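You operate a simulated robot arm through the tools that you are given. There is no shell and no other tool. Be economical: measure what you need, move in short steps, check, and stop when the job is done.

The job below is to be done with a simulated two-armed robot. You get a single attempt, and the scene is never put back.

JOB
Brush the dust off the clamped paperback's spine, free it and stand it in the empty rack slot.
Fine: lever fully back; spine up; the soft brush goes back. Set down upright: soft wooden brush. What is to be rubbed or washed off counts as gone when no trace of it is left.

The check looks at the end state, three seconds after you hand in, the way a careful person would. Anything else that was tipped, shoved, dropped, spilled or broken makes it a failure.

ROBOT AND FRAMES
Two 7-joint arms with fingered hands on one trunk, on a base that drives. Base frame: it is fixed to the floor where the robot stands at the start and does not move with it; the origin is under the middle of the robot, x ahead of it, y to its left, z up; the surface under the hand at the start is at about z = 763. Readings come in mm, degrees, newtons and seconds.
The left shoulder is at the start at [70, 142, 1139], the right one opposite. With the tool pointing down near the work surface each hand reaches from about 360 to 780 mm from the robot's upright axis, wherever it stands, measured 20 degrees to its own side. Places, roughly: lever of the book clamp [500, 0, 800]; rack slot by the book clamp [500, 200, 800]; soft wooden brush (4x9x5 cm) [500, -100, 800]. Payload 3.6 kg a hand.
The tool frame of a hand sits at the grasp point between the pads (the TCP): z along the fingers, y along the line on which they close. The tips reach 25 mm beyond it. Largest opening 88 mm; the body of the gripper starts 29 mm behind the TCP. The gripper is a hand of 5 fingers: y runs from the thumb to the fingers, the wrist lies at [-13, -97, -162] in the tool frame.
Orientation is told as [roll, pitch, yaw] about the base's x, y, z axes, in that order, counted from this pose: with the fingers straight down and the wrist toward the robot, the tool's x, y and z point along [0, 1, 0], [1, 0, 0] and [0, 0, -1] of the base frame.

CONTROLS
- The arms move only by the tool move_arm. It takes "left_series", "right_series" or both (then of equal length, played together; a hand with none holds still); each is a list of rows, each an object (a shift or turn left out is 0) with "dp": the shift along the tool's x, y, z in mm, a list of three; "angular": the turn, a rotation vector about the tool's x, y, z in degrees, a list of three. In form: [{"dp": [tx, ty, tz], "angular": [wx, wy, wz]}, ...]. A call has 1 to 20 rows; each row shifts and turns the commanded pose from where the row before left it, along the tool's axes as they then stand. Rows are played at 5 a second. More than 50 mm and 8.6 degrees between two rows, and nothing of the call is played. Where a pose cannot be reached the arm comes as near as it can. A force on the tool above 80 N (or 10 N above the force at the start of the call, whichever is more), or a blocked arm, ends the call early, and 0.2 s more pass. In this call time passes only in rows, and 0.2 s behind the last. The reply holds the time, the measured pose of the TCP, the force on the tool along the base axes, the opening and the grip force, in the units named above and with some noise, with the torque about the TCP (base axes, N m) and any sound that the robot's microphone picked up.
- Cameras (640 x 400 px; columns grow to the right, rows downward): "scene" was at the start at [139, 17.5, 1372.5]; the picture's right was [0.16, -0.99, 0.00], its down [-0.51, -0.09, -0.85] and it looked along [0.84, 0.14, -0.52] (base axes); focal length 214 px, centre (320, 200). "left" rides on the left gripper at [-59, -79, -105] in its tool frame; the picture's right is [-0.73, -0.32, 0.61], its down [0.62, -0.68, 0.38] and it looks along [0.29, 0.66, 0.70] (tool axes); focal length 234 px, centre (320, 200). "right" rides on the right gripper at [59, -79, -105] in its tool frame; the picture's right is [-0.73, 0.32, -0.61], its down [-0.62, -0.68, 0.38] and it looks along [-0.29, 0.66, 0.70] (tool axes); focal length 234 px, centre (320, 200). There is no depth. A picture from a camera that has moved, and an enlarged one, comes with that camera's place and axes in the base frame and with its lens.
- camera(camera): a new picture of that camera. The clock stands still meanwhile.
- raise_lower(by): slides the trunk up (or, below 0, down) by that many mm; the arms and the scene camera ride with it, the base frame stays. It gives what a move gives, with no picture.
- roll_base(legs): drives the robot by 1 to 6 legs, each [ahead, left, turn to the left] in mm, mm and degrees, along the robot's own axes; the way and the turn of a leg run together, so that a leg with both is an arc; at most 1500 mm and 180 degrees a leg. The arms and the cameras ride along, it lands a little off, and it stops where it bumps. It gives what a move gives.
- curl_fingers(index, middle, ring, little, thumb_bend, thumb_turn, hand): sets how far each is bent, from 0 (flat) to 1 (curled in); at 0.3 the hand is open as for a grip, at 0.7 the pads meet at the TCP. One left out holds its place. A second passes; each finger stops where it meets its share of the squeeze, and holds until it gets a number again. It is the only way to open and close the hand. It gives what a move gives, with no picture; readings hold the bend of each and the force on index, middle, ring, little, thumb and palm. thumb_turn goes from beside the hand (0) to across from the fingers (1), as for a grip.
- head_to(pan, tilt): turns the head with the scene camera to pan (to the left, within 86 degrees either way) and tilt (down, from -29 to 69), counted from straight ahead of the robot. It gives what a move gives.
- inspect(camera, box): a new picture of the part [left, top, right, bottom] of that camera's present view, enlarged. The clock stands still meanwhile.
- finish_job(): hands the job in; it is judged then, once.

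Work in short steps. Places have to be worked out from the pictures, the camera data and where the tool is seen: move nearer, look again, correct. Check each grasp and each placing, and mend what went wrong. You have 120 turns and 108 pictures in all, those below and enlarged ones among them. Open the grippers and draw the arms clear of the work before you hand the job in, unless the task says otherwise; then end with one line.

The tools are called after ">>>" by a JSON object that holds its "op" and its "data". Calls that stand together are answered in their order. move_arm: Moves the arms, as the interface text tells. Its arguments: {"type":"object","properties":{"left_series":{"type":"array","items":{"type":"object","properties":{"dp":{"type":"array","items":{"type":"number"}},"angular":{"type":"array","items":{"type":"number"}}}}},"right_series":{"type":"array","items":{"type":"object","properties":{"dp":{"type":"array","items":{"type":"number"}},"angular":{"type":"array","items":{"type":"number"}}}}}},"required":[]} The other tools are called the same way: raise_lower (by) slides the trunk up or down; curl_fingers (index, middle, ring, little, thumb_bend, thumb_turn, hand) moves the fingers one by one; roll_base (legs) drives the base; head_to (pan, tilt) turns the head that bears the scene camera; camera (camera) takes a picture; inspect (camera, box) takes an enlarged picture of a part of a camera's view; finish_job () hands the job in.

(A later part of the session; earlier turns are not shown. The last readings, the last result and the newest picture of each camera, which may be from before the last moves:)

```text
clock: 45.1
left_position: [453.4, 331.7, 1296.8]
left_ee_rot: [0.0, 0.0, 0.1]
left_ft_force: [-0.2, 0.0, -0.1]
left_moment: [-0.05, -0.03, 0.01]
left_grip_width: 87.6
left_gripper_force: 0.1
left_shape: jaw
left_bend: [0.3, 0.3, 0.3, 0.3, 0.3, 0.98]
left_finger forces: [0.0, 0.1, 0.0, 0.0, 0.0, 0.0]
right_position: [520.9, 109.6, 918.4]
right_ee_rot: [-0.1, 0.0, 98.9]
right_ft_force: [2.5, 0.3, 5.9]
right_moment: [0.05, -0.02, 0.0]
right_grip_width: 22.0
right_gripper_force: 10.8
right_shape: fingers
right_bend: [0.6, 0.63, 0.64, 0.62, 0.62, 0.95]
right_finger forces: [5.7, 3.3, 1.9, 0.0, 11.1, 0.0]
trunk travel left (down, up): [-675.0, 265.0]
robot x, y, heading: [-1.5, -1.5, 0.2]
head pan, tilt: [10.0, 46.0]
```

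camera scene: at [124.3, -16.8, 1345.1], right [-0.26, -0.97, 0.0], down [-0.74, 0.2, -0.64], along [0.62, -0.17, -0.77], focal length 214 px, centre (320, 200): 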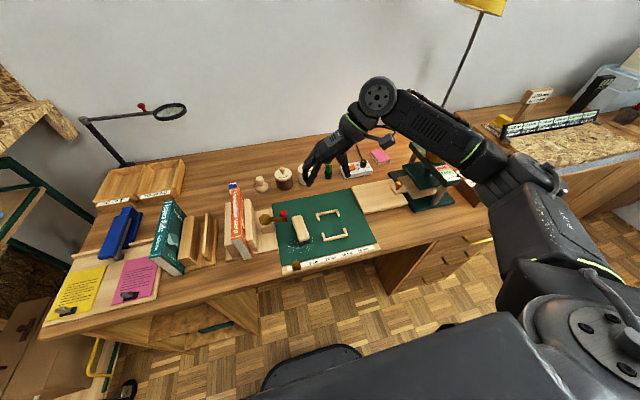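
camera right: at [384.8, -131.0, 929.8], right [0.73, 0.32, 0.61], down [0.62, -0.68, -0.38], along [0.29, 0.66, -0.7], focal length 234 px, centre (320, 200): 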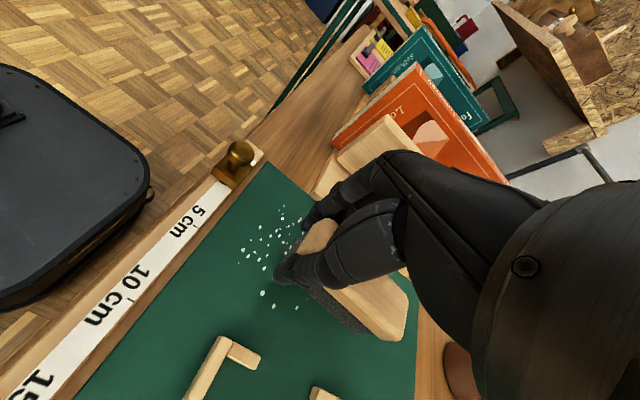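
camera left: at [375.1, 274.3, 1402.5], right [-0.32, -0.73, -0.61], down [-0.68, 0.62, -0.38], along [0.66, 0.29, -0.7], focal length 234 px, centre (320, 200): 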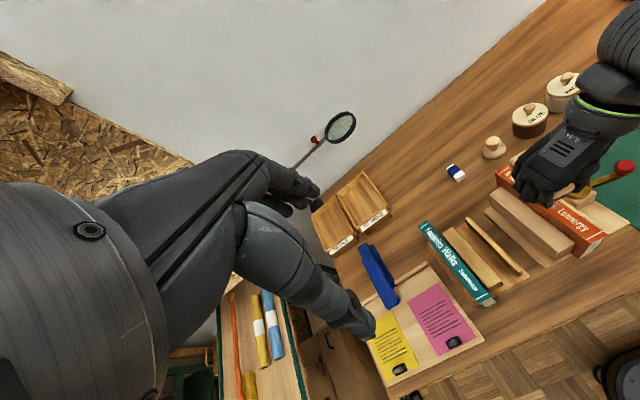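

Contact at 6 N, good. Stroke along the spine forward, back, and to the middle at this height.

>>> {"op": "move_arm", "data": {"right_series": [{"dp": [-14.8, -2.3, 0]}, {"dp": [-14.8, -2.3, 0]}, {"dp": [-14.8, -2.3, 0]}, {"dp": [14.8, 2.3, 0]}, {"dp": [14.8, 2.3, 0]}, {"dp": [14.8, 2.3, 0]}, {"dp": [14.8, 2.3, 0]}, {"dp": [14.8, 2.3, 0]}, {"dp": [-14.8, -2.3, 0]}, {"dp": [-14.8, -2.3, 0]}, {"dp": [0, 0, 0]}]}}

>>> {"op": "inspect", "data": {"camera": "right", "box": [160, 160, 440, 360]}}

```text
clock: 47.5
left_position: [453.6, 331.5, 1296.9]
left_ee_rot: [0.1, 0.1, 0.0]
left_ft_force: [1.3, -0.9, -0.5]
left_moment: [-0.04, -0.01, 0.02]
left_grip_width: 87.8
left_gripper_force: 0.1
left_shape: jaw
left_bend: [0.3, 0.3, 0.3, 0.3, 0.3, 0.98]
left_finger forces: [0.0, 0.0, 0.0, 0.1, 0.0, 0.0]
right_position: [522.0, 108.8, 918.4]
right_ee_rot: [-0.1, 0.1, 99.0]
right_ft_force: [-1.6, -0.9, -1.4]
right_moment: [0.01, 0.02, -0.01]
right_grip_width: 22.4
right_gripper_force: 10.8
right_shape: fingers
right_bend: [0.6, 0.63, 0.64, 0.62, 0.62, 0.95]
right_finger forces: [6.3, 3.1, 2.0, 0.1, 10.6, 0.0]
trunk travel left (down, up): [-675.0, 265.0]
robot x, y, heading: [-2.1, 1.3, -0.3]
head pan, tilt: [10.0, 46.0]
```

```text
2.00 times, centred on (300, 260) of right
camera zoom: at [476.8, 23.2, 1023.6], right [0.67, 0.43, 0.61], down [0.72, -0.58, -0.38], along [0.18, 0.69, -0.7], focal length 468 px, centre (360, 80)
```

zoom: 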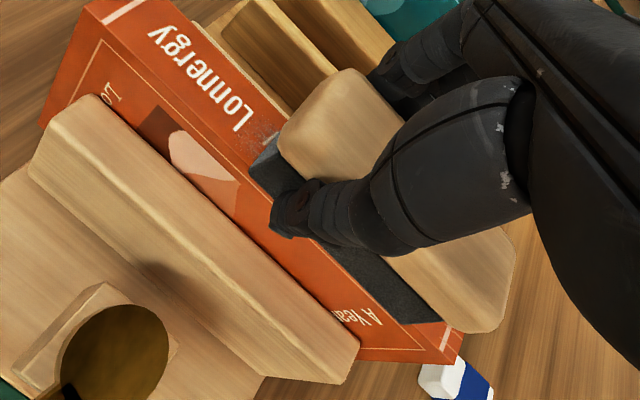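

Contact lightened out; lower 1.5 mm and stroke again with longer travel and small side shifts.

>>> {"op": "move_arm", "data": {"right_series": [{"dp": [0, 0, 1.5]}, {"dp": [14.8, 2.3, 0]}, {"dp": [14.8, 2.3, 0]}, {"dp": [14.8, 2.3, 0]}, {"dp": [-14.8, -2.3, 0]}, {"dp": [-14.8, -2.3, 0]}, {"dp": [-14.8, -2.3, 0]}, {"dp": [-14.8, -2.3, 0]}, {"dp": [-14.8, -2.3, 0]}, {"dp": [-14.8, -2.3, 0]}, {"dp": [-0.5, 3, 0]}, {"dp": [14.8, 2.3, 0]}, {"dp": [14.8, 2.3, 0]}, {"dp": [14.8, 2.3, 0]}, {"dp": [14.8, 2.3, 0]}, {"dp": [14.8, 2.3, 0]}, {"dp": [0, 0, 0]}]}}

>>> {"op": "inspect", "data": {"camera": "right", "box": [160, 160, 440, 360]}}

```text
clock: 51.1
left_position: [453.4, 333.4, 1296.9]
left_ee_rot: [0.0, 0.0, 0.1]
left_ft_force: [0.3, -0.1, 0.0]
left_moment: [0.02, 0.0, 0.07]
left_grip_width: 87.7
left_gripper_force: 0.1
left_shape: jaw
left_bend: [0.3, 0.3, 0.3, 0.3, 0.3, 0.98]
left_finger forces: [0.0, 0.0, 0.0, 0.0, 0.1, 0.0]
right_position: [492.1, 112.4, 916.5]
right_ee_rot: [0.0, 0.0, 98.9]
right_ft_force: [2.4, -0.4, 7.3]
right_moment: [0.08, -0.03, -0.02]
right_grip_width: 22.0
right_gripper_force: 11.3
right_shape: fingers
right_bend: [0.6, 0.63, 0.65, 0.62, 0.62, 0.95]
right_finger forces: [6.3, 3.5, 1.7, 0.0, 10.7, 0.0]
trunk travel left (down, up): [-675.0, 265.0]
robot x, y, heading: [-0.7, -0.3, -0.2]
head pan, tilt: [10.0, 46.0]
```

```text
2.00 times, centred on (300, 260) of right
camera zoom: at [446.2, 26.8, 1021.0], right [0.67, 0.43, 0.61], down [0.72, -0.58, -0.38], along [0.18, 0.69, -0.7], focal length 468 px, centre (360, 80)
```

zoom: 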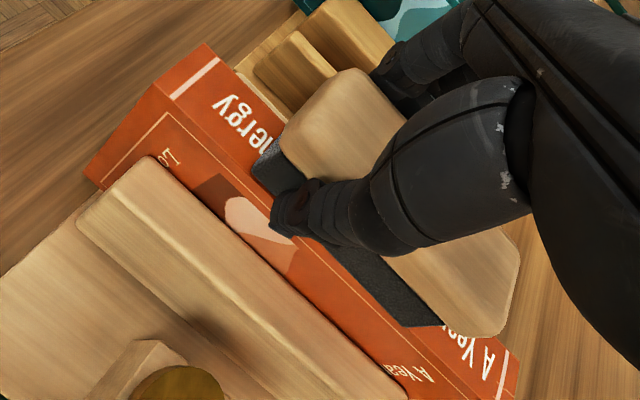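

Steady 7 N contact. More strokes, with the other side shift, then lift and inspect the spine.

>>> {"op": "move_arm", "data": {"right_series": [{"dp": [14.8, 2.3, 0]}, {"dp": [-14.8, -2.3, 0]}, {"dp": [-14.8, -2.3, 0]}, {"dp": [-14.8, -2.3, 0]}, {"dp": [-14.8, -2.3, 0]}, {"dp": [-14.8, -2.3, 0]}, {"dp": [1, -6, 0]}, {"dp": [14.8, 2.3, 0]}, {"dp": [14.8, 2.3, 0]}, {"dp": [14.8, 2.3, 0]}, {"dp": [14.8, 2.3, 0]}, {"dp": [-14.8, -2.3, 0]}, {"dp": [-14.8, -2.3, 0]}, {"dp": [14.8, 2.3, 0]}, {"dp": [14.8, 2.3, 0]}, {"dp": [0, 0, 0]}]}}

>>> {"op": "move_arm", "data": {"right_series": [{"dp": [0, 0, -30]}, {"dp": [0, -40, -10]}, {"dp": [0, -45, 0]}, {"dp": [0, -45, 0]}, {"dp": [0, -40, 0]}, {"dp": [0, 0, 0]}]}}

>>> {"op": "inspect", "data": {"camera": "scene", "box": [240, 160, 340, 260]}}

>>> {"op": "inspect", "data": {"camera": "left", "box": [480, 150, 620, 270]}}

```text
clock: 54.5
left_position: [453.8, 331.9, 1296.8]
left_ee_rot: [0.1, 0.0, 0.0]
left_ft_force: [-0.4, -0.1, 0.4]
left_moment: [-0.03, 0.01, 0.0]
left_grip_width: 87.8
left_gripper_force: 0.2
left_shape: jaw
left_bend: [0.3, 0.3, 0.3, 0.3, 0.3, 0.98]
left_finger forces: [0.1, 0.0, 0.0, 0.0, 0.0, 0.0]
right_position: [492.2, 107.3, 915.2]
right_ee_rot: [0.0, 0.0, 99.0]
right_ft_force: [2.7, -1.4, 10.0]
right_moment: [0.1, -0.01, -0.05]
right_grip_width: 22.0
right_gripper_force: 12.2
right_shape: fingers
right_bend: [0.59, 0.63, 0.65, 0.62, 0.63, 0.95]
right_finger forces: [6.8, 4.0, 1.7, 0.1, 11.9, 0.0]
trunk travel left (down, up): [-675.0, 265.0]
robot x, y, heading: [1.2, -1.8, -0.2]
head pan, tilt: [10.0, 46.0]
```

```text
clock: 55.9
left_position: [455.0, 333.5, 1296.7]
left_ee_rot: [-0.1, 0.0, 0.2]
left_ft_force: [-0.5, 0.7, -0.5]
left_moment: [-0.03, -0.01, 0.03]
left_grip_width: 87.8
left_gripper_force: 0.1
left_shape: jaw
left_bend: [0.3, 0.3, 0.3, 0.3, 0.3, 0.98]
left_finger forces: [0.0, 0.1, 0.0, 0.1, 0.0, 0.1]
right_position: [517.0, -61.9, 954.8]
right_ee_rot: [0.0, 0.1, 99.0]
right_ft_force: [0.1, 0.0, -0.3]
right_moment: [0.02, 0.02, -0.01]
right_grip_width: 21.9
right_gripper_force: 10.5
right_shape: fingers
right_bend: [0.59, 0.63, 0.65, 0.62, 0.63, 0.95]
right_finger forces: [6.4, 3.1, 1.5, 0.0, 10.4, 0.0]
trunk travel left (down, up): [-675.0, 265.0]
robot x, y, heading: [-3.3, -0.7, 0.1]
head pan, tilt: [10.0, 46.0]
```

```text
4.00 times, centred on (290, 210) of scene
camera zoom: at [129.9, 17.8, 1350.5], right [0.17, -0.98, 0.0], down [-0.71, -0.13, -0.69], along [0.68, 0.12, -0.72], focal length 858 px, centre (440, 160)
```

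zoom: 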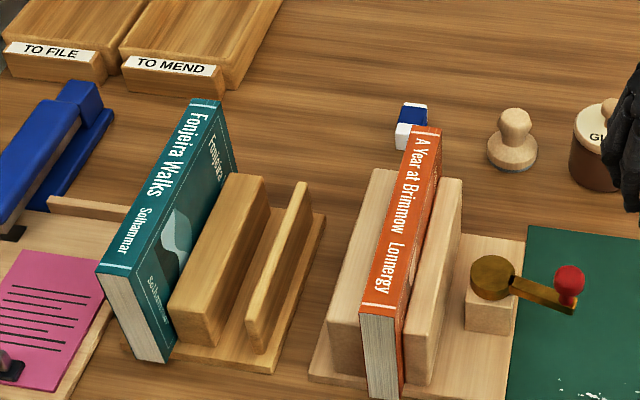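

```text
3.33 times, centred on (550, 210) of left
camera zoom: at [375.3, 275.2, 1402.2], right [-0.32, -0.73, -0.61], down [-0.68, 0.62, -0.38], along [0.66, 0.29, -0.7], focal length 781 px, centre (-447, 167)
```

zoom: 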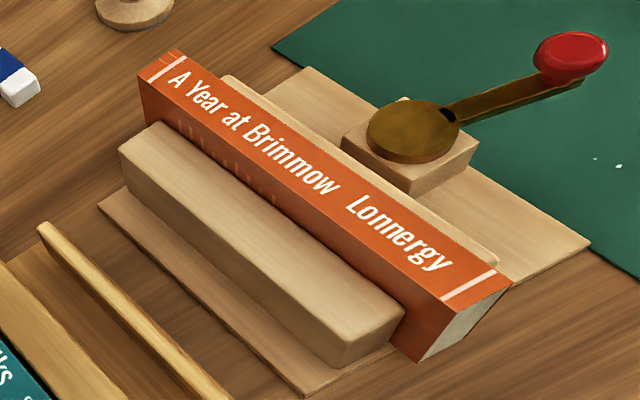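

The spine looks clean; one closer check.

>>> {"op": "inspect", "data": {"camera": "left", "box": [510, 160, 580, 210]}}

>>> {"op": "inspect", "data": {"camera": "scene", "box": [325, 190, 445, 280]}}

```text
8.00 times, centred on (545, 185) of left
camera zoom: at [375.3, 275.2, 1402.2], right [-0.32, -0.73, -0.61], down [-0.68, 0.62, -0.38], along [0.66, 0.29, -0.7], focal length 1873 px, centre (-1480, 320)
```

zoom: 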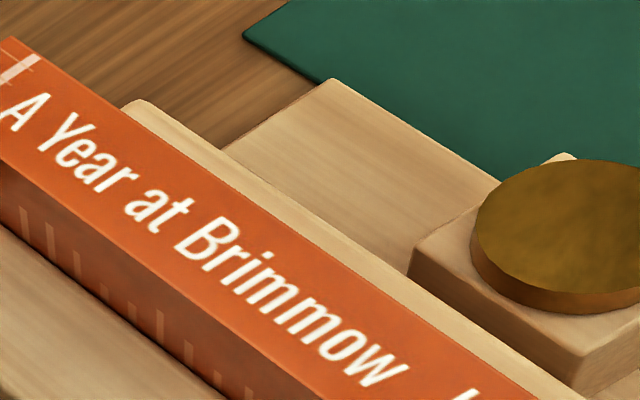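

```text
4.44 times, centred on (385, 235) of scene
camera zoom: at [129.9, 17.8, 1350.5], right [0.17, -0.98, 0.0], down [-0.71, -0.13, -0.69], along [0.68, 0.12, -0.72], focal length 953 px, centre (31, 44)
```

zoom: 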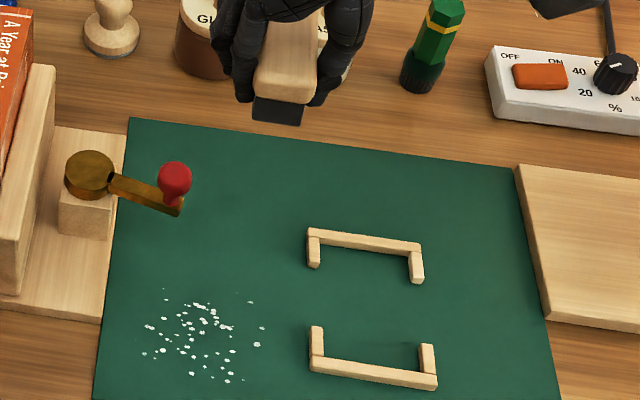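

Spine is clean. Before putting the brush back I take a close look at the bracket frame, to see whether it fits as the brush's rest.

>>> {"op": "inspect", "data": {"camera": "scene", "box": [375, 230, 425, 280]}}

>>> {"op": "camera", "data": {"camera": "right"}}

```text
8.00 times, centred on (400, 255) of scene
camera zoom: at [129.9, 17.8, 1350.5], right [0.17, -0.98, 0.0], down [-0.71, -0.13, -0.69], along [0.68, 0.12, -0.72], focal length 1716 px, centre (-320, -240)
```

zoom: 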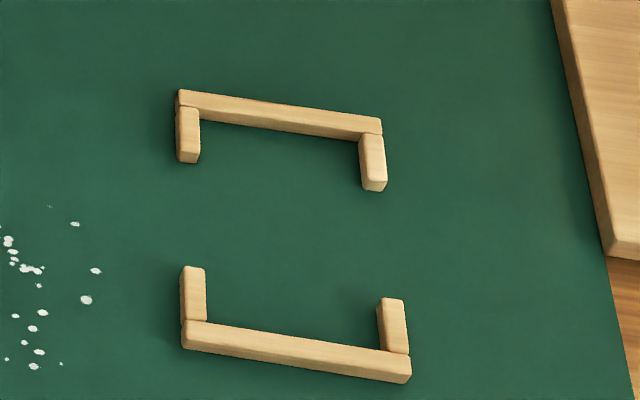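

```text
44 pictures are left
camera right: at [473.1, -148.6, 1059.9], right [0.67, 0.43, 0.61], down [0.72, -0.58, -0.38], along [0.18, 0.69, -0.7], focal length 234 px, centre (320, 200)
```

right: 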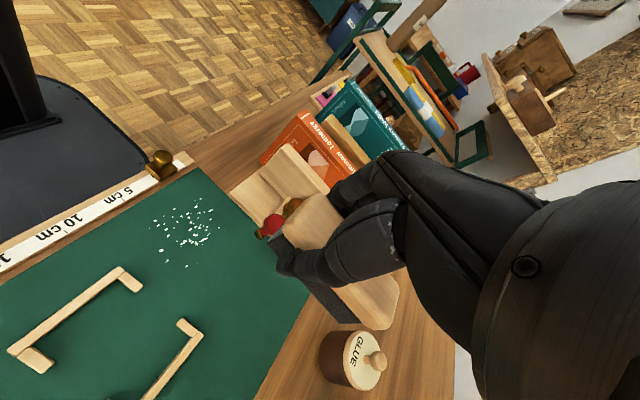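

The frame's opening (≈90×60 mm inside, centre (479,-149)) matches the brush length, so I take it as the brush's rest. Carry the brush over it, hovering ~30 mm above the rails.

>>> {"op": "move_arm", "data": {"right_series": [{"dp": [20, -24, 0]}, {"dp": [20, -25, 0]}, {"dp": [20, -25, 0]}, {"dp": [0, 0, 40]}, {"dp": [0, 0, 40]}, {"dp": [0, 0, 35]}, {"dp": [0, 0, 0]}]}}

>>> {"op": "head_to", "data": {"pan": -15, "tilt": 52}}

>>> {"op": "inspect", "data": {"camera": "scene", "box": [270, 160, 370, 240]}}

>>> {"op": "inspect", "data": {"camera": "right", "box": [160, 140, 440, 400]}}

```text
clock: 57.5
left_position: [453.8, 332.4, 1296.8]
left_ee_rot: [0.0, 0.0, 0.1]
left_ft_force: [-0.8, 0.4, 0.2]
left_moment: [-0.02, 0.02, 0.03]
left_grip_width: 87.8
left_gripper_force: 0.0
left_shape: jaw
left_bend: [0.3, 0.3, 0.3, 0.3, 0.3, 0.98]
left_finger forces: [0.0, 0.0, 0.0, 0.1, 0.0, 0.0]
right_position: [472.7, -143.1, 841.6]
right_ee_rot: [0.0, 0.0, 99.0]
right_ft_force: [-0.2, -0.5, -0.4]
right_moment: [-0.01, 0.01, -0.02]
right_grip_width: 21.9
right_gripper_force: 10.3
right_shape: fingers
right_bend: [0.59, 0.63, 0.65, 0.62, 0.63, 0.95]
right_finger forces: [6.3, 3.1, 1.3, 0.1, 10.3, 0.0]
trunk travel left (down, up): [-675.0, 265.0]
robot x, y, heading: [2.9, -0.3, 0.0]
head pan, tilt: [10.0, 46.0]
```

```text
clock: 58.4
left_position: [453.0, 332.9, 1297.0]
left_ee_rot: [0.1, 0.1, 0.1]
left_ft_force: [1.2, -0.1, -0.2]
left_moment: [-0.01, 0.0, 0.0]
left_grip_width: 87.5
left_gripper_force: 0.0
left_shape: jaw
left_bend: [0.3, 0.3, 0.3, 0.3, 0.3, 0.98]
left_finger forces: [0.0, 0.0, 0.0, 0.0, 0.0, 0.0]
right_position: [472.9, -142.5, 842.1]
right_ee_rot: [0.0, 0.1, 99.1]
right_ft_force: [0.4, 0.3, -0.7]
right_moment: [0.01, 0.03, 0.0]
right_grip_width: 21.9
right_gripper_force: 10.5
right_shape: fingers
right_bend: [0.59, 0.63, 0.65, 0.62, 0.63, 0.95]
right_finger forces: [6.3, 3.1, 1.4, 0.0, 10.2, 0.0]
trunk travel left (down, up): [-675.0, 265.0]
robot x, y, heading: [1.1, -0.9, 0.1]
head pan, tilt: [-15.0, 52.0]
```

```text
5.00 times, centred on (320, 200) of scene
camera zoom: at [123.0, -16.7, 1342.4], right [-0.26, -0.97, 0.0], down [-0.76, 0.2, -0.62], along [0.59, -0.16, -0.79], focal length 1072 px, centre (320, 200)
```

zoom: 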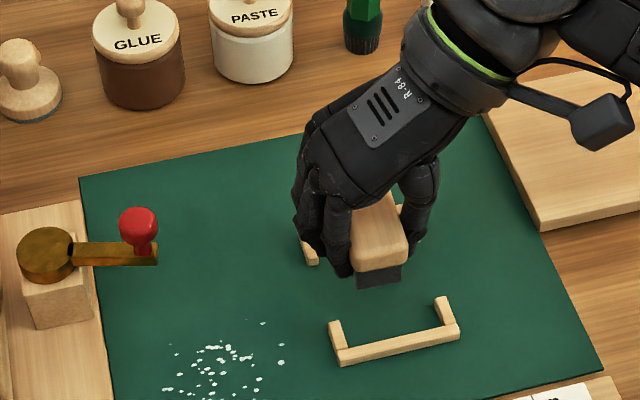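

```text
1.54 times, centred on (300, 270) of right
camera zoom: at [428.2, -229.4, 946.2], right [0.67, 0.43, 0.61], down [0.72, -0.58, -0.38], along [0.18, 0.69, -0.7], focal length 360 px, centre (351, 92)
```

zoom: 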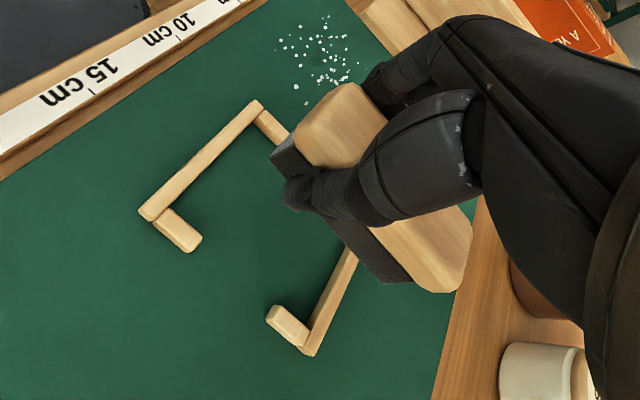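

On closer measure, the frame's opening (≈90×60) would leave the 88 mm bristle block no play while being far too wide: it is a card-sized jig, not the brush's rest. "Goes back" then means where it stood: about (470,-56). I carry it there.

>>> {"op": "move_arm", "data": {"right_series": [{"dp": [5.6, 28.6, 0]}, {"dp": [5.6, 28.6, 0]}, {"dp": [5.6, 28.6, 0]}, {"dp": [0, 0, 20]}, {"dp": [0, 0, 10]}, {"dp": [0, 0, 0]}]}}

>>> {"op": "inspect", "data": {"camera": "scene", "box": [250, 170, 350, 250]}}

```text
clock: 59.8
left_position: [454.3, 331.5, 1296.6]
left_ee_rot: [-0.1, 0.1, 0.1]
left_ft_force: [-0.2, 0.4, 0.9]
left_moment: [-0.04, 0.05, 0.01]
left_grip_width: 87.8
left_gripper_force: 0.1
left_shape: jaw
left_bend: [0.3, 0.3, 0.3, 0.3, 0.3, 0.98]
left_finger forces: [0.0, 0.0, 0.1, 0.1, 0.0, 0.1]
right_position: [440.7, -61.6, 812.5]
right_ee_rot: [-0.1, 0.0, 98.9]
right_ft_force: [-0.3, -0.1, -0.9]
right_moment: [-0.04, 0.02, 0.02]
right_grip_width: 22.2
right_gripper_force: 10.7
right_shape: fingers
right_bend: [0.59, 0.63, 0.65, 0.62, 0.63, 0.95]
right_finger forces: [6.3, 3.1, 1.4, 0.1, 10.2, 0.0]
trunk travel left (down, up): [-675.0, 265.0]
robot x, y, heading: [-1.9, -2.8, -0.1]
head pan, tilt: [-15.0, 52.0]
```

```text
5.00 times, centred on (300, 210) of scene
camera zoom: at [122.9, -16.6, 1342.4], right [-0.26, -0.97, 0.0], down [-0.76, 0.2, -0.62], along [0.59, -0.16, -0.79], focal length 1072 px, centre (420, 150)
```

zoom: 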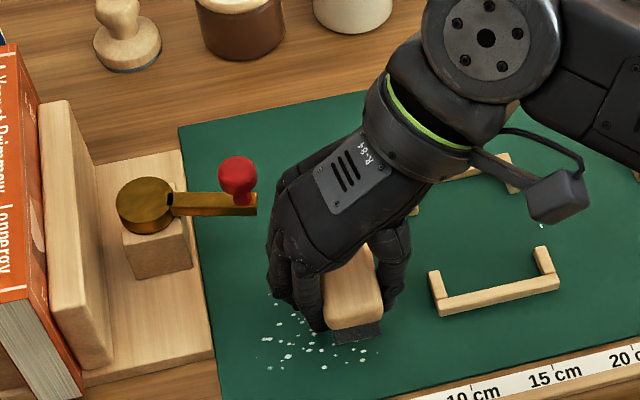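

Near end is at x≈421 (it started at ≈428): nudge +5 in x and lower to touch.

>>> {"op": "move_arm", "data": {"right_series": [{"dp": [-5, -0.8, 5]}, {"dp": [0, 0, 5]}, {"dp": [0, 0, 2]}, {"dp": [0, 0, 0]}]}}

>>> {"op": "move_arm", "data": {"right_series": [{"dp": [0, 0, 1.5]}, {"dp": [0, 0, 1.5]}, {"dp": [0, 0, 0]}]}}

```text
clock: 60.8
left_position: [454.2, 330.9, 1296.7]
left_ee_rot: [0.0, 0.0, 0.1]
left_ft_force: [0.3, -0.3, -0.5]
left_moment: [-0.02, 0.03, 0.0]
left_grip_width: 87.7
left_gripper_force: 0.1
left_shape: jaw
left_bend: [0.3, 0.3, 0.3, 0.3, 0.3, 0.98]
left_finger forces: [0.0, 0.0, 0.0, 0.0, 0.0, 0.1]
right_position: [444.3, -61.3, 799.8]
right_ee_rot: [0.0, 0.0, 99.0]
right_ft_force: [-0.2, -0.9, -0.4]
right_moment: [0.01, 0.0, -0.03]
right_grip_width: 21.9
right_gripper_force: 10.2
right_shape: fingers
right_bend: [0.59, 0.63, 0.65, 0.62, 0.63, 0.95]
right_finger forces: [6.2, 3.0, 1.3, 0.1, 10.2, 0.0]
trunk travel left (down, up): [-675.0, 265.0]
robot x, y, heading: [0.3, -4.3, -0.0]
head pan, tilt: [-15.0, 52.0]
```

```text
clock: 61.6
left_position: [454.5, 332.4, 1297.2]
left_ee_rot: [0.0, 0.0, 0.0]
left_ft_force: [-0.6, -0.7, -0.4]
left_moment: [0.01, 0.04, 0.0]
left_grip_width: 87.6
left_gripper_force: 0.1
left_shape: jaw
left_bend: [0.3, 0.3, 0.3, 0.3, 0.3, 0.98]
left_finger forces: [0.1, 0.0, 0.0, 0.0, 0.0, 0.1]
right_position: [446.4, -61.3, 796.6]
right_ee_rot: [0.0, 0.0, 99.0]
right_ft_force: [-0.4, 0.3, 0.3]
right_moment: [-0.02, 0.02, -0.02]
right_grip_width: 21.9
right_gripper_force: 11.0
right_shape: fingers
right_bend: [0.59, 0.63, 0.65, 0.62, 0.63, 0.95]
right_finger forces: [6.2, 3.0, 1.4, 0.1, 10.3, 0.1]
trunk travel left (down, up): [-675.0, 265.0]
robot x, y, heading: [-0.9, 2.8, -0.1]
head pan, tilt: [-15.0, 52.0]
```

Not touching yet; a little more.

>>> {"op": "move_arm", "data": {"right_series": [{"dp": [0, 0, 1.5]}, {"dp": [0, 0, 0]}]}}

>>> {"op": "move_arm", "data": {"right_series": [{"dp": [0, 0, 1.5]}, {"dp": [0, 0, 0]}]}}

>>> {"op": "move_arm", "data": {"right_series": [{"dp": [0, 0, 1]}, {"dp": [0, 0, 0]}]}}

```text
clock: 62.2
left_position: [454.2, 333.0, 1296.8]
left_ee_rot: [0.0, 0.0, 0.1]
left_ft_force: [0.1, 0.4, -0.4]
left_moment: [0.0, 0.02, 0.01]
left_grip_width: 87.8
left_gripper_force: 0.0
left_shape: jaw
left_bend: [0.3, 0.3, 0.3, 0.3, 0.3, 0.98]
left_finger forces: [0.1, 0.0, 0.0, 0.0, 0.0, 0.0]
right_position: [445.3, -61.9, 795.2]
right_ee_rot: [0.0, 0.0, 98.9]
right_ft_force: [0.0, -0.5, 0.9]
right_moment: [-0.01, -0.01, 0.02]
right_grip_width: 21.6
right_gripper_force: 10.8
right_shape: fingers
right_bend: [0.59, 0.63, 0.65, 0.62, 0.63, 0.95]
right_finger forces: [6.1, 3.1, 1.6, 0.0, 10.5, 0.1]
trunk travel left (down, up): [-675.0, 265.0]
robot x, y, heading: [-1.2, 1.1, -0.1]
head pan, tilt: [-15.0, 52.0]
```

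```text
clock: 62.8
left_position: [454.7, 332.7, 1297.8]
left_ee_rot: [0.0, 0.0, 0.1]
left_ft_force: [-0.2, -0.4, 0.2]
left_moment: [-0.01, -0.01, 0.01]
left_grip_width: 87.5
left_gripper_force: 0.0
left_shape: jaw
left_bend: [0.3, 0.3, 0.3, 0.3, 0.3, 0.98]
left_finger forces: [0.1, 0.1, 0.1, 0.0, 0.0, 0.0]
right_position: [445.4, -61.2, 794.5]
right_ee_rot: [-0.1, 0.0, 98.9]
right_ft_force: [1.8, -1.1, 10.3]
right_moment: [0.1, -0.1, -0.01]
right_grip_width: 21.9
right_gripper_force: 11.7
right_shape: fingers
right_bend: [0.59, 0.63, 0.65, 0.62, 0.63, 0.95]
right_finger forces: [6.2, 3.8, 1.8, 0.0, 12.0, 0.0]
trunk travel left (down, up): [-675.0, 265.0]
robot x, y, heading: [-0.4, -1.0, 0.0]
head pan, tilt: [-15.0, 52.0]
```

```text
clock: 63.4
left_position: [453.0, 332.0, 1296.7]
left_ee_rot: [0.0, -0.1, 0.1]
left_ft_force: [1.0, 0.7, 1.0]
left_moment: [0.02, -0.01, -0.03]
left_grip_width: 87.8
left_gripper_force: 0.0
left_shape: jaw
left_bend: [0.3, 0.3, 0.3, 0.3, 0.3, 0.98]
left_finger forces: [0.0, 0.1, 0.1, 0.0, 0.0, 0.0]
right_position: [446.3, -61.5, 793.6]
right_ee_rot: [-0.2, 0.0, 98.9]
right_ft_force: [3.7, -0.5, 14.8]
right_moment: [0.12, -0.05, 0.02]
right_grip_width: 21.8
right_gripper_force: 12.4
right_shape: fingers
right_bend: [0.59, 0.63, 0.65, 0.62, 0.63, 0.95]
right_finger forces: [6.4, 4.8, 1.9, 0.0, 12.3, 0.0]
trunk travel left (down, up): [-675.0, 265.0]
robot x, y, heading: [-0.2, -1.1, -0.2]
head pan, tilt: [-15.0, 52.0]
```

Brush rests on the mat. Back off 1 mm, release in small increments, then rise.

>>> {"op": "move_arm", "data": {"right_series": [{"dp": [0, 0, -1.5]}, {"dp": [0, 0, 0]}]}}

>>> {"op": "curl_fingers", "data": {"hand": "right", "index": 0.56, "middle": 0.56, "ring": 0.56, "little": 0.56, "thumb_bend": 0.57}}

>>> {"op": "curl_fingers", "data": {"hand": "right", "index": 0.49, "middle": 0.49, "ring": 0.49, "little": 0.5, "thumb_bend": 0.42}}

>>> {"op": "move_arm", "data": {"right_series": [{"dp": [0, 0, -5]}, {"dp": [0, 0, -20]}, {"dp": [0, 0, -40]}, {"dp": [0, 0, -45]}, {"dp": [0, 0, -45]}, {"dp": [0, 0, 0]}]}}

>>> {"op": "inspect", "data": {"camera": "scene", "box": [230, 150, 370, 260]}}

```text
clock: 64.0
left_position: [454.1, 333.4, 1296.4]
left_ee_rot: [0.0, 0.0, 0.1]
left_ft_force: [-0.6, 0.4, -0.3]
left_moment: [0.02, 0.01, 0.01]
left_grip_width: 87.6
left_gripper_force: 0.2
left_shape: jaw
left_bend: [0.3, 0.3, 0.3, 0.3, 0.3, 0.98]
left_finger forces: [0.0, 0.0, 0.0, 0.0, 0.1, 0.0]
right_position: [445.3, -61.4, 793.2]
right_ee_rot: [0.0, 0.0, 98.9]
right_ft_force: [1.9, -1.1, 9.9]
right_moment: [0.06, -0.04, -0.02]
right_grip_width: 21.6
right_gripper_force: 11.9
right_shape: fingers
right_bend: [0.59, 0.63, 0.65, 0.62, 0.63, 0.95]
right_finger forces: [6.0, 3.8, 1.6, 0.0, 12.7, 0.0]
trunk travel left (down, up): [-675.0, 265.0]
robot x, y, heading: [-0.3, 3.2, 0.0]
head pan, tilt: [-15.0, 52.0]
```

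```text
clock: 65.0
left_position: [452.9, 332.0, 1297.8]
left_ee_rot: [-0.1, 0.0, 0.1]
left_ft_force: [-0.3, 0.5, -0.1]
left_moment: [0.0, 0.05, 0.0]
left_grip_width: 87.8
left_gripper_force: 0.1
left_shape: jaw
left_bend: [0.3, 0.3, 0.3, 0.3, 0.3, 0.98]
left_finger forces: [0.1, 0.0, 0.0, 0.0, 0.0, 0.0]
right_position: [444.9, -61.2, 794.7]
right_ee_rot: [0.0, 0.0, 99.0]
right_ft_force: [0.0, -0.6, -0.9]
right_moment: [-0.01, 0.0, -0.02]
right_grip_width: 28.5
right_gripper_force: 0.2
right_shape: fingers
right_bend: [0.56, 0.56, 0.56, 0.56, 0.56, 0.97]
right_finger forces: [0.1, 0.0, 0.0, 0.0, 0.3, 0.0]
trunk travel left (down, up): [-675.0, 265.0]
robot x, y, heading: [1.6, 0.2, 0.2]
head pan, tilt: [-15.0, 52.0]
```

```text
clock: 66.0
left_position: [454.5, 331.7, 1296.4]
left_ee_rot: [0.0, 0.1, 0.2]
left_ft_force: [-0.4, 0.2, -0.4]
left_moment: [0.01, -0.01, 0.01]
left_grip_width: 87.8
left_gripper_force: 0.0
left_shape: jaw
left_bend: [0.3, 0.3, 0.3, 0.3, 0.3, 0.98]
left_finger forces: [0.0, 0.1, 0.1, 0.0, 0.1, 0.1]
right_position: [445.6, -60.9, 793.4]
right_ee_rot: [0.0, 0.0, 99.0]
right_ft_force: [-0.4, 0.0, 0.0]
right_moment: [-0.01, 0.01, -0.02]
right_grip_width: 51.0
right_gripper_force: 0.2
right_shape: fingers
right_bend: [0.49, 0.49, 0.49, 0.5, 0.42, 0.97]
right_finger forces: [0.1, 0.1, 0.1, 0.1, 0.1, 0.1]
trunk travel left (down, up): [-675.0, 265.0]
robot x, y, heading: [-1.5, 1.2, -0.1]
head pan, tilt: [-15.0, 52.0]
```

```text
clock: 67.4
left_position: [455.3, 332.5, 1296.6]
left_ee_rot: [0.0, -0.1, 0.2]
left_ft_force: [0.6, 0.0, -0.2]
left_moment: [0.02, 0.0, -0.01]
left_grip_width: 87.6
left_gripper_force: 0.1
left_shape: jaw
left_bend: [0.3, 0.3, 0.3, 0.3, 0.3, 0.98]
left_finger forces: [0.0, 0.1, 0.0, 0.0, 0.0, 0.0]
right_position: [445.1, -61.3, 947.9]
right_ee_rot: [0.1, 0.1, 99.0]
right_ft_force: [0.1, -0.7, 0.2]
right_moment: [0.02, -0.02, 0.02]
right_grip_width: 50.8
right_gripper_force: 0.1
right_shape: fingers
right_bend: [0.49, 0.49, 0.49, 0.5, 0.42, 0.97]
right_finger forces: [0.0, 0.1, 0.0, 0.0, 0.1, 0.0]
trunk travel left (down, up): [-675.0, 265.0]
robot x, y, heading: [-2.3, 2.3, 0.0]
head pan, tilt: [-15.0, 52.0]
```

```text
3.64 times, centred on (300, 205) of scene
camera zoom: at [123.0, -16.9, 1342.4], right [-0.26, -0.97, 0.0], down [-0.76, 0.2, -0.62], along [0.59, -0.16, -0.79], focal length 780 px, centre (393, 182)
```

zoom: 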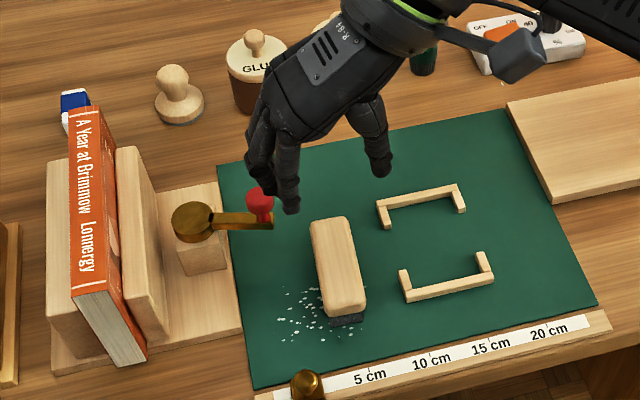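

Brush stands upright where it was. Now the lever: knob at (506,-11,845), pivot at (507,45). I'll turn the right hand back to yaw 0 so thumb and fingers can straddle the knob along x.

>>> {"op": "move_arm", "data": {"right_series": [{"dp": [0, 0, -20], "angular": [0, 0, 8.25]}, {"angular": [0, 0, 8.25]}, {"angular": [0, 0, 8.25]}, {"angular": [0, 0, 8.25]}, {"angular": [0, 0, 8.25]}, {"angular": [0, 0, 8.25]}, {"angular": [0, 0, 8.25]}, {"angular": [0, 0, 8.25]}, {"angular": [0, 0, 8.25]}, {"angular": [0, 0, 8.25]}, {"angular": [0, 0, 8.25]}, {"angular": [0, 0, 8.25]}, {"dp": [28, 30, 0]}, {"dp": [28, 30, 10]}, {"dp": [0, 0, 25]}, {"dp": [0, 0, 0]}]}}

>>> {"op": "curl_fingers", "data": {"hand": "right", "index": 0.48, "middle": 0.48, "ring": 0.48, "little": 0.48, "thumb_bend": 0.48}}

>>> {"op": "inspect", "data": {"camera": "scene", "box": [230, 140, 350, 230]}}

>>> {"op": "inspect", "data": {"camera": "right", "box": [160, 160, 440, 360]}}

```text
clock: 70.8
left_position: [454.6, 333.4, 1296.3]
left_ee_rot: [0.0, 0.0, 0.1]
left_ft_force: [0.0, 0.5, -0.3]
left_moment: [-0.03, 0.0, -0.01]
left_grip_width: 88.1
left_gripper_force: 0.0
left_shape: jaw
left_bend: [0.3, 0.3, 0.3, 0.3, 0.3, 0.98]
left_finger forces: [0.0, 0.0, 0.1, 0.1, 0.0, 0.1]
right_position: [508.5, -4.8, 933.5]
right_ee_rot: [0.1, 0.0, -0.1]
right_ft_force: [0.6, 0.3, -0.2]
right_moment: [0.01, -0.01, 0.0]
right_grip_width: 51.1
right_gripper_force: 0.0
right_shape: fingers
right_bend: [0.49, 0.49, 0.49, 0.5, 0.42, 0.97]
right_finger forces: [0.0, 0.0, 0.1, 0.0, 0.1, 0.1]
trunk travel left (down, up): [-675.0, 265.0]
robot x, y, heading: [-0.8, -0.9, 0.2]
head pan, tilt: [-15.0, 52.0]
```

```text
clock: 71.8
left_position: [454.9, 332.4, 1296.2]
left_ee_rot: [0.0, -0.1, 0.1]
left_ft_force: [0.3, 0.1, -0.3]
left_moment: [0.0, -0.03, 0.01]
left_grip_width: 87.7
left_gripper_force: 0.0
left_shape: jaw
left_bend: [0.3, 0.3, 0.3, 0.3, 0.3, 0.98]
left_finger forces: [0.0, 0.1, 0.1, 0.1, 0.1, 0.0]
right_position: [508.0, -4.8, 933.9]
right_ee_rot: [0.1, 0.0, 0.0]
right_ft_force: [-0.4, -0.1, 0.0]
right_moment: [0.03, 0.04, -0.01]
right_grip_width: 46.2
right_gripper_force: 0.0
right_shape: fingers
right_bend: [0.48, 0.48, 0.48, 0.48, 0.48, 0.97]
right_finger forces: [0.0, 0.1, 0.1, 0.1, 0.1, 0.1]
trunk travel left (down, up): [-675.0, 265.0]
robot x, y, heading: [2.5, -2.4, -0.1]
head pan, tilt: [-15.0, 52.0]
```

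```text
4.44 times, centred on (290, 185) of scene
camera zoom: at [122.8, -16.7, 1342.4], right [-0.26, -0.97, 0.0], down [-0.76, 0.2, -0.62], along [0.59, -0.16, -0.79], focal length 953 px, centre (453, 267)
```

zoom: 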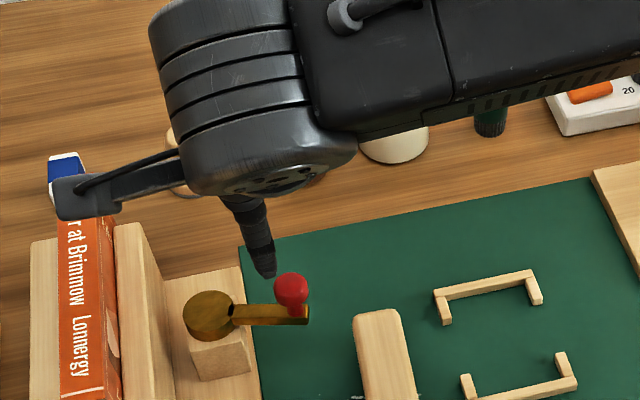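

```text
2.00 times, centred on (300, 260) of right
camera zoom: at [429.8, 54.2, 1038.4], right [0.32, -0.73, 0.61], down [-0.68, -0.62, -0.38], along [0.66, -0.29, -0.7], focal length 468 px, centre (360, 80)
```

zoom: 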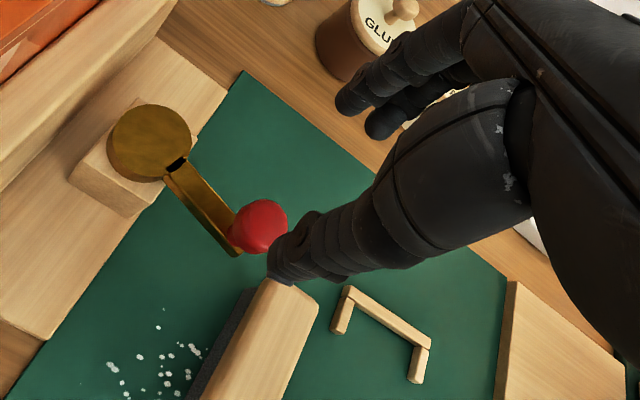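

Straddle position is right: knob at (507,-12). Descend around the knob.

>>> {"op": "move_arm", "data": {"right_series": [{"dp": [-4, -1, 30]}, {"dp": [0, 0, 30]}, {"dp": [0, 0, 16]}, {"dp": [0, 0, 0]}]}}

>>> {"op": "inspect", "data": {"camera": "right", "box": [160, 160, 440, 360]}}

```text
clock: 72.8
left_position: [454.1, 332.9, 1297.6]
left_ee_rot: [0.0, 0.1, 0.1]
left_ft_force: [-0.1, 0.0, 0.5]
left_moment: [-0.02, 0.02, -0.01]
left_grip_width: 87.8
left_gripper_force: 0.0
left_shape: jaw
left_bend: [0.3, 0.3, 0.3, 0.3, 0.3, 0.98]
left_finger forces: [0.0, 0.0, 0.0, 0.0, 0.0, 0.0]
right_position: [506.7, -8.1, 858.5]
right_ee_rot: [0.0, 0.0, -0.2]
right_ft_force: [-1.0, 0.1, -0.7]
right_moment: [-0.04, 0.02, -0.04]
right_grip_width: 46.4
right_gripper_force: 0.1
right_shape: fingers
right_bend: [0.48, 0.48, 0.48, 0.48, 0.48, 0.97]
right_finger forces: [0.0, 0.0, 0.0, 0.0, 0.0, 0.0]
trunk travel left (down, up): [-675.0, 265.0]
robot x, y, heading: [-5.3, -2.9, -0.2]
head pan, tilt: [-15.0, 52.0]
```

```text
2.00 times, centred on (300, 260) of right
camera zoom: at [427.9, 51.0, 962.6], right [0.32, -0.73, 0.61], down [-0.68, -0.62, -0.38], along [0.66, -0.29, -0.7], focal length 468 px, centre (360, 80)
```

zoom: 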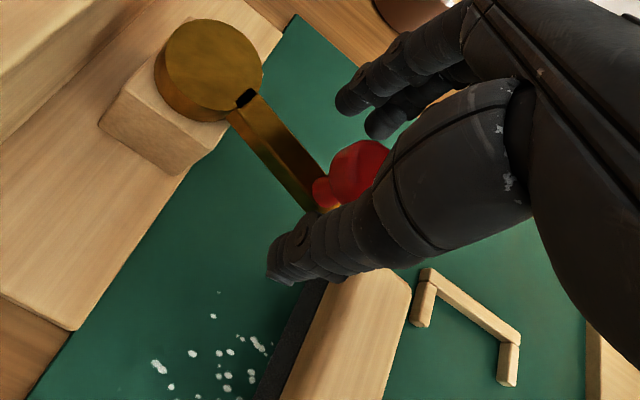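

Knob is between thumb and fingers. Lower 4 mm, close loosely, and try pushing +x a few mm.

>>> {"op": "move_arm", "data": {"right_series": [{"dp": [0, 0, 4]}, {"dp": [0, 0, 0]}]}}

>>> {"op": "curl_fingers", "data": {"hand": "right", "index": 0.6, "middle": 0.6, "thumb_bend": 0.6}}

>>> {"op": "move_arm", "data": {"right_series": [{"dp": [0, 5, 0]}, {"dp": [0, 5, 0]}, {"dp": [0, 0, 0]}]}}

>>> {"op": "inspect", "data": {"camera": "right", "box": [160, 160, 440, 360]}}

```text
clock: 73.4
left_position: [453.9, 333.2, 1297.8]
left_ee_rot: [0.0, 0.0, 0.1]
left_ft_force: [0.9, -0.3, 0.4]
left_moment: [0.01, 0.02, 0.0]
left_grip_width: 87.7
left_gripper_force: 0.1
left_shape: jaw
left_bend: [0.3, 0.3, 0.3, 0.3, 0.3, 0.98]
left_finger forces: [0.0, 0.0, 0.0, 0.0, 0.1, 0.0]
right_position: [506.2, -8.2, 853.6]
right_ee_rot: [-0.1, 0.0, 0.1]
right_ft_force: [-0.2, 0.3, 0.1]
right_moment: [0.01, -0.01, 0.03]
right_grip_width: 46.3
right_gripper_force: 0.1
right_shape: fingers
right_bend: [0.48, 0.48, 0.48, 0.48, 0.48, 0.97]
right_finger forces: [0.1, 0.0, 0.1, 0.1, 0.1, 0.0]
trunk travel left (down, up): [-675.0, 265.0]
robot x, y, heading: [2.1, -0.9, 0.1]
head pan, tilt: [-15.0, 52.0]
```

```text
clock: 74.4
left_position: [454.6, 331.9, 1296.9]
left_ee_rot: [0.0, 0.0, 0.2]
left_ft_force: [-0.3, -0.1, -0.1]
left_moment: [-0.01, 0.0, 0.0]
left_grip_width: 87.7
left_gripper_force: 0.0
left_shape: jaw
left_bend: [0.3, 0.3, 0.3, 0.3, 0.3, 0.98]
left_finger forces: [0.0, 0.1, 0.0, 0.0, 0.0, 0.1]
right_position: [506.5, -9.1, 854.4]
right_ee_rot: [0.0, 0.0, 0.0]
right_ft_force: [0.5, -0.1, 0.2]
right_moment: [0.0, -0.04, 0.04]
right_grip_width: 20.0
right_gripper_force: 0.0
right_shape: fingers
right_bend: [0.6, 0.6, 0.48, 0.48, 0.6, 0.97]
right_finger forces: [0.0, 0.0, 0.0, 0.1, 0.0, 0.1]
trunk travel left (down, up): [-675.0, 265.0]
robot x, y, heading: [0.7, -1.3, -0.1]
head pan, tilt: [-15.0, 52.0]
```

```text
clock: 75.2
left_position: [453.5, 332.1, 1296.8]
left_ee_rot: [0.0, 0.0, 0.1]
left_ft_force: [-0.4, 0.4, 0.7]
left_moment: [-0.02, 0.01, 0.0]
left_grip_width: 87.6
left_gripper_force: 0.1
left_shape: jaw
left_bend: [0.3, 0.3, 0.3, 0.3, 0.3, 0.98]
left_finger forces: [0.1, 0.0, 0.0, 0.1, 0.1, 0.0]
right_position: [515.2, -8.8, 853.6]
right_ee_rot: [0.1, 0.0, 0.0]
right_ft_force: [-2.8, -0.1, -0.2]
right_moment: [0.0, 0.06, 0.01]
right_grip_width: 22.7
right_gripper_force: 0.9
right_shape: fingers
right_bend: [0.6, 0.6, 0.48, 0.48, 0.58, 0.97]
right_finger forces: [0.0, 0.0, 0.1, 0.0, 1.7, 0.1]
trunk travel left (down, up): [-675.0, 265.0]
robot x, y, heading: [0.7, 1.5, 0.1]
head pan, tilt: [-15.0, 52.0]
```

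```text
2.00 times, centred on (300, 260) of right
camera zoom: at [436.7, 50.7, 958.3], right [0.32, -0.73, 0.61], down [-0.68, -0.62, -0.38], along [0.66, -0.29, -0.7], focal length 468 px, centre (360, 80)
```

zoom: 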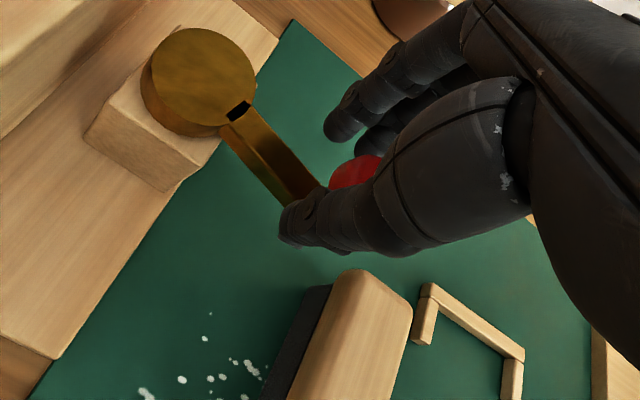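

Thumb now presses the knob in +x with ~3 N. Push further in small steps to see if it gives.

>>> {"op": "move_arm", "data": {"right_series": [{"dp": [0, 4, 0]}, {"dp": [0, 4, 0]}, {"dp": [0, 0, 0]}]}}

>>> {"op": "move_arm", "data": {"right_series": [{"dp": [0, 5, 0]}, {"dp": [0, 0, 0]}]}}

>>> {"op": "inspect", "data": {"camera": "right", "box": [160, 160, 440, 360]}}

```text
clock: 76.0
left_position: [453.6, 333.1, 1296.8]
left_ee_rot: [0.0, -0.1, 0.1]
left_ft_force: [-0.2, 0.1, 0.7]
left_moment: [0.02, 0.0, -0.05]
left_grip_width: 87.8
left_gripper_force: 0.1
left_shape: jaw
left_bend: [0.3, 0.3, 0.3, 0.3, 0.3, 0.98]
left_finger forces: [0.1, 0.0, 0.0, 0.0, 0.0, 0.0]
right_position: [523.1, -9.7, 854.6]
right_ee_rot: [-0.1, 0.1, 0.0]
right_ft_force: [-5.9, 0.8, 0.7]
right_moment: [0.01, 0.02, -0.03]
right_grip_width: 26.2
right_gripper_force: 2.2
right_shape: fingers
right_bend: [0.6, 0.6, 0.48, 0.48, 0.55, 0.97]
right_finger forces: [0.0, 0.1, 0.1, 0.0, 4.2, 0.0]
trunk travel left (down, up): [-675.0, 265.0]
robot x, y, heading: [1.6, 1.2, 0.1]
head pan, tilt: [-15.0, 52.0]
```

```text
clock: 76.6
left_position: [453.3, 330.8, 1296.8]
left_ee_rot: [0.0, -0.2, 0.1]
left_ft_force: [-0.1, -0.4, 0.5]
left_moment: [0.0, 0.01, -0.01]
left_grip_width: 87.7
left_gripper_force: 0.0
left_shape: jaw
left_bend: [0.3, 0.3, 0.3, 0.3, 0.3, 0.98]
left_finger forces: [0.0, 0.0, 0.1, 0.0, 0.0, 0.0]
right_position: [526.6, -9.3, 855.5]
right_ee_rot: [0.0, 0.0, 0.0]
right_ft_force: [-8.6, 0.1, -2.2]
right_moment: [0.03, 0.02, -0.01]
right_grip_width: 30.5
right_gripper_force: 3.8
right_shape: fingers
right_bend: [0.6, 0.6, 0.48, 0.48, 0.53, 0.97]
right_finger forces: [0.0, 0.0, 0.0, 0.0, 7.2, 0.0]
trunk travel left (down, up): [-675.0, 265.0]
robot x, y, heading: [-3.0, -0.1, 0.1]
head pan, tilt: [-15.0, 52.0]
```

```text
2.00 times, centred on (300, 260) of right
camera zoom: at [448.5, 51.0, 959.5], right [0.32, -0.73, 0.61], down [-0.68, -0.62, -0.38], along [0.66, -0.29, -0.7], focal length 468 px, centre (360, 80)
```

zoom: 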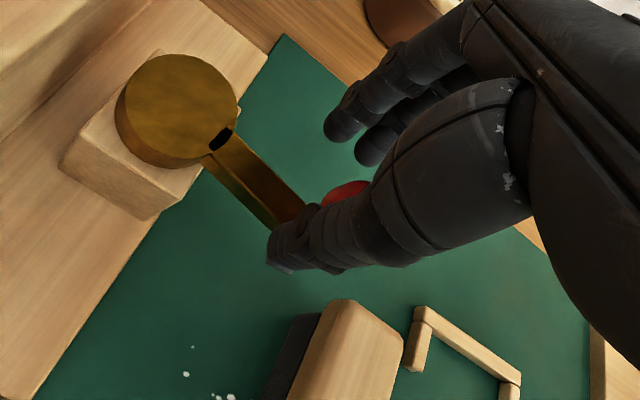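

The lever doesn't give in +x (thumb just flexes). Test -x instead.

>>> {"op": "move_arm", "data": {"right_series": [{"dp": [0, -10, 0]}, {"dp": [0, -10, 0]}, {"dp": [0, -8, 0]}, {"dp": [0, 0, 0]}]}}

>>> {"op": "move_arm", "data": {"right_series": [{"dp": [0, -5, 0]}, {"dp": [0, -5, 0]}, {"dp": [0, 0, 0]}]}}

>>> {"op": "inspect", "data": {"camera": "right", "box": [160, 160, 440, 360]}}

```text
clock: 77.6
left_position: [454.6, 333.5, 1297.2]
left_ee_rot: [0.1, 0.0, 0.1]
left_ft_force: [-0.6, -0.1, -1.4]
left_moment: [-0.02, 0.01, 0.01]
left_grip_width: 87.8
left_gripper_force: 0.0
left_shape: jaw
left_bend: [0.3, 0.3, 0.3, 0.3, 0.3, 0.98]
left_finger forces: [0.0, 0.1, 0.1, 0.0, 0.0, 0.0]
right_position: [502.7, -9.3, 856.4]
right_ee_rot: [0.0, 0.1, -0.1]
right_ft_force: [0.5, 1.4, 0.9]
right_moment: [0.04, -0.03, -0.02]
right_grip_width: 20.5
right_gripper_force: 0.3
right_shape: fingers
right_bend: [0.6, 0.59, 0.48, 0.48, 0.6, 0.97]
right_finger forces: [0.3, 0.5, 0.0, 0.0, 0.0, 0.0]
trunk travel left (down, up): [-675.0, 265.0]
robot x, y, heading: [-1.8, 0.4, -0.0]
head pan, tilt: [-15.0, 52.0]
```

```text
clock: 78.4
left_position: [454.4, 333.4, 1296.4]
left_ee_rot: [0.0, 0.0, 0.2]
left_ft_force: [-0.5, -0.7, -0.6]
left_moment: [-0.02, -0.02, -0.05]
left_grip_width: 87.8
left_gripper_force: 0.1
left_shape: jaw
left_bend: [0.3, 0.3, 0.3, 0.3, 0.3, 0.98]
left_finger forces: [0.1, 0.1, 0.1, 0.0, 0.0, 0.1]
right_position: [490.5, -8.2, 854.5]
right_ee_rot: [0.0, 0.0, 0.0]
right_ft_force: [2.8, 1.1, 1.2]
right_moment: [-0.01, -0.07, 0.04]
right_grip_width: 22.6
right_gripper_force: 1.7
right_shape: fingers
right_bend: [0.58, 0.59, 0.48, 0.48, 0.6, 0.97]
right_finger forces: [2.3, 0.5, 0.0, 0.1, 0.0, 0.0]
trunk travel left (down, up): [-675.0, 265.0]
robot x, y, heading: [1.5, 0.1, 0.2]
head pan, tilt: [-15.0, 52.0]
```

```text
2.00 times, centred on (300, 260) of right
camera zoom: at [412.0, 50.6, 958.8], right [0.32, -0.73, 0.61], down [-0.68, -0.62, -0.38], along [0.66, -0.29, -0.7], focal length 468 px, centre (360, 80)
```

zoom: 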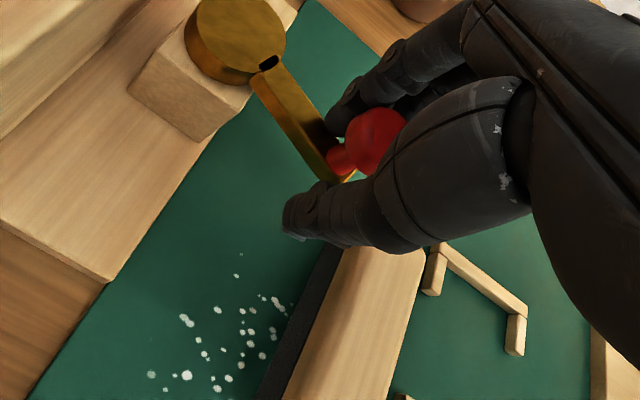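

Index pushes with only 2–3 N and flexes. Grip the knob more firmly so I can pull harder in either direction.

>>> {"op": "curl_fingers", "data": {"hand": "right", "index": 0.85, "middle": 0.85, "thumb_bend": 0.85}}

>>> {"op": "move_arm", "data": {"right_series": [{"dp": [0, -5, 0]}, {"dp": [0, -5, 0]}, {"dp": [0, 0, 0]}]}}

>>> {"op": "inspect", "data": {"camera": "right", "box": [160, 160, 440, 360]}}

```text
clock: 79.4
left_position: [456.2, 332.6, 1295.1]
left_ee_rot: [0.0, 0.1, 0.0]
left_ft_force: [-0.1, 0.4, 0.5]
left_moment: [-0.01, 0.0, 0.02]
left_grip_width: 87.8
left_gripper_force: 0.0
left_shape: jaw
left_bend: [0.3, 0.3, 0.3, 0.3, 0.3, 0.98]
left_finger forces: [0.0, 0.0, 0.1, 0.1, 0.1, 0.0]
right_position: [490.8, -9.4, 853.3]
right_ee_rot: [-0.1, 0.2, -0.1]
right_ft_force: [-2.2, 2.7, -19.7]
right_moment: [0.05, -0.06, 0.1]
right_grip_width: 0.0
right_gripper_force: 18.4
right_shape: fingers
right_bend: [0.73, 0.74, 0.48, 0.48, 0.74, 0.96]
right_finger forces: [10.0, 11.7, 0.0, 0.0, 14.7, 0.1]
trunk travel left (down, up): [-675.0, 265.0]
robot x, y, heading: [-2.3, 0.3, -0.1]
head pan, tilt: [-15.0, 52.0]
```

```text
clock: 80.2
left_position: [459.8, 334.5, 1295.1]
left_ee_rot: [-0.1, 0.2, 0.1]
left_ft_force: [0.3, 0.0, 0.4]
left_moment: [0.0, 0.0, -0.01]
left_grip_width: 87.6
left_gripper_force: 0.0
left_shape: jaw
left_bend: [0.3, 0.3, 0.3, 0.3, 0.3, 0.98]
left_finger forces: [0.0, 0.0, 0.0, 0.1, 0.1, 0.0]
right_position: [481.6, -8.0, 853.0]
right_ee_rot: [-0.1, 0.1, -0.1]
right_ft_force: [8.3, 12.8, -19.1]
right_moment: [0.14, -0.13, 0.1]
right_grip_width: 0.0
right_gripper_force: 18.8
right_shape: fingers
right_bend: [0.73, 0.74, 0.48, 0.48, 0.75, 0.94]
right_finger forces: [14.9, 8.2, 0.0, 0.0, 13.8, 0.0]
trunk travel left (down, up): [-675.0, 265.0]
robot x, y, heading: [-1.5, -3.9, -0.3]
head pan, tilt: [-15.0, 52.0]
```

```text
2.00 times, centred on (300, 260) of right
camera zoom: at [404.9, 52.2, 957.7], right [0.33, -0.73, 0.61], down [-0.68, -0.62, -0.38], along [0.65, -0.29, -0.7], focal length 468 px, centre (360, 80)
```

zoom: 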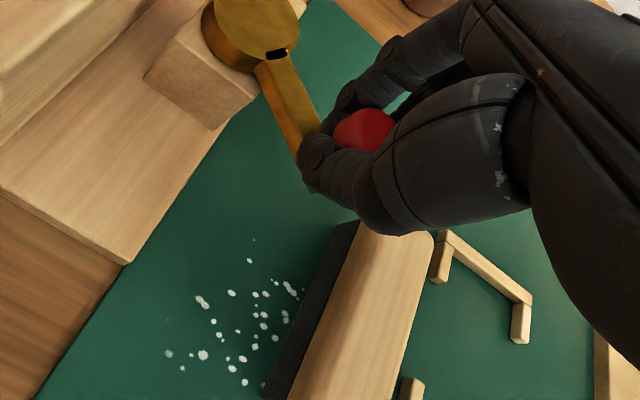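

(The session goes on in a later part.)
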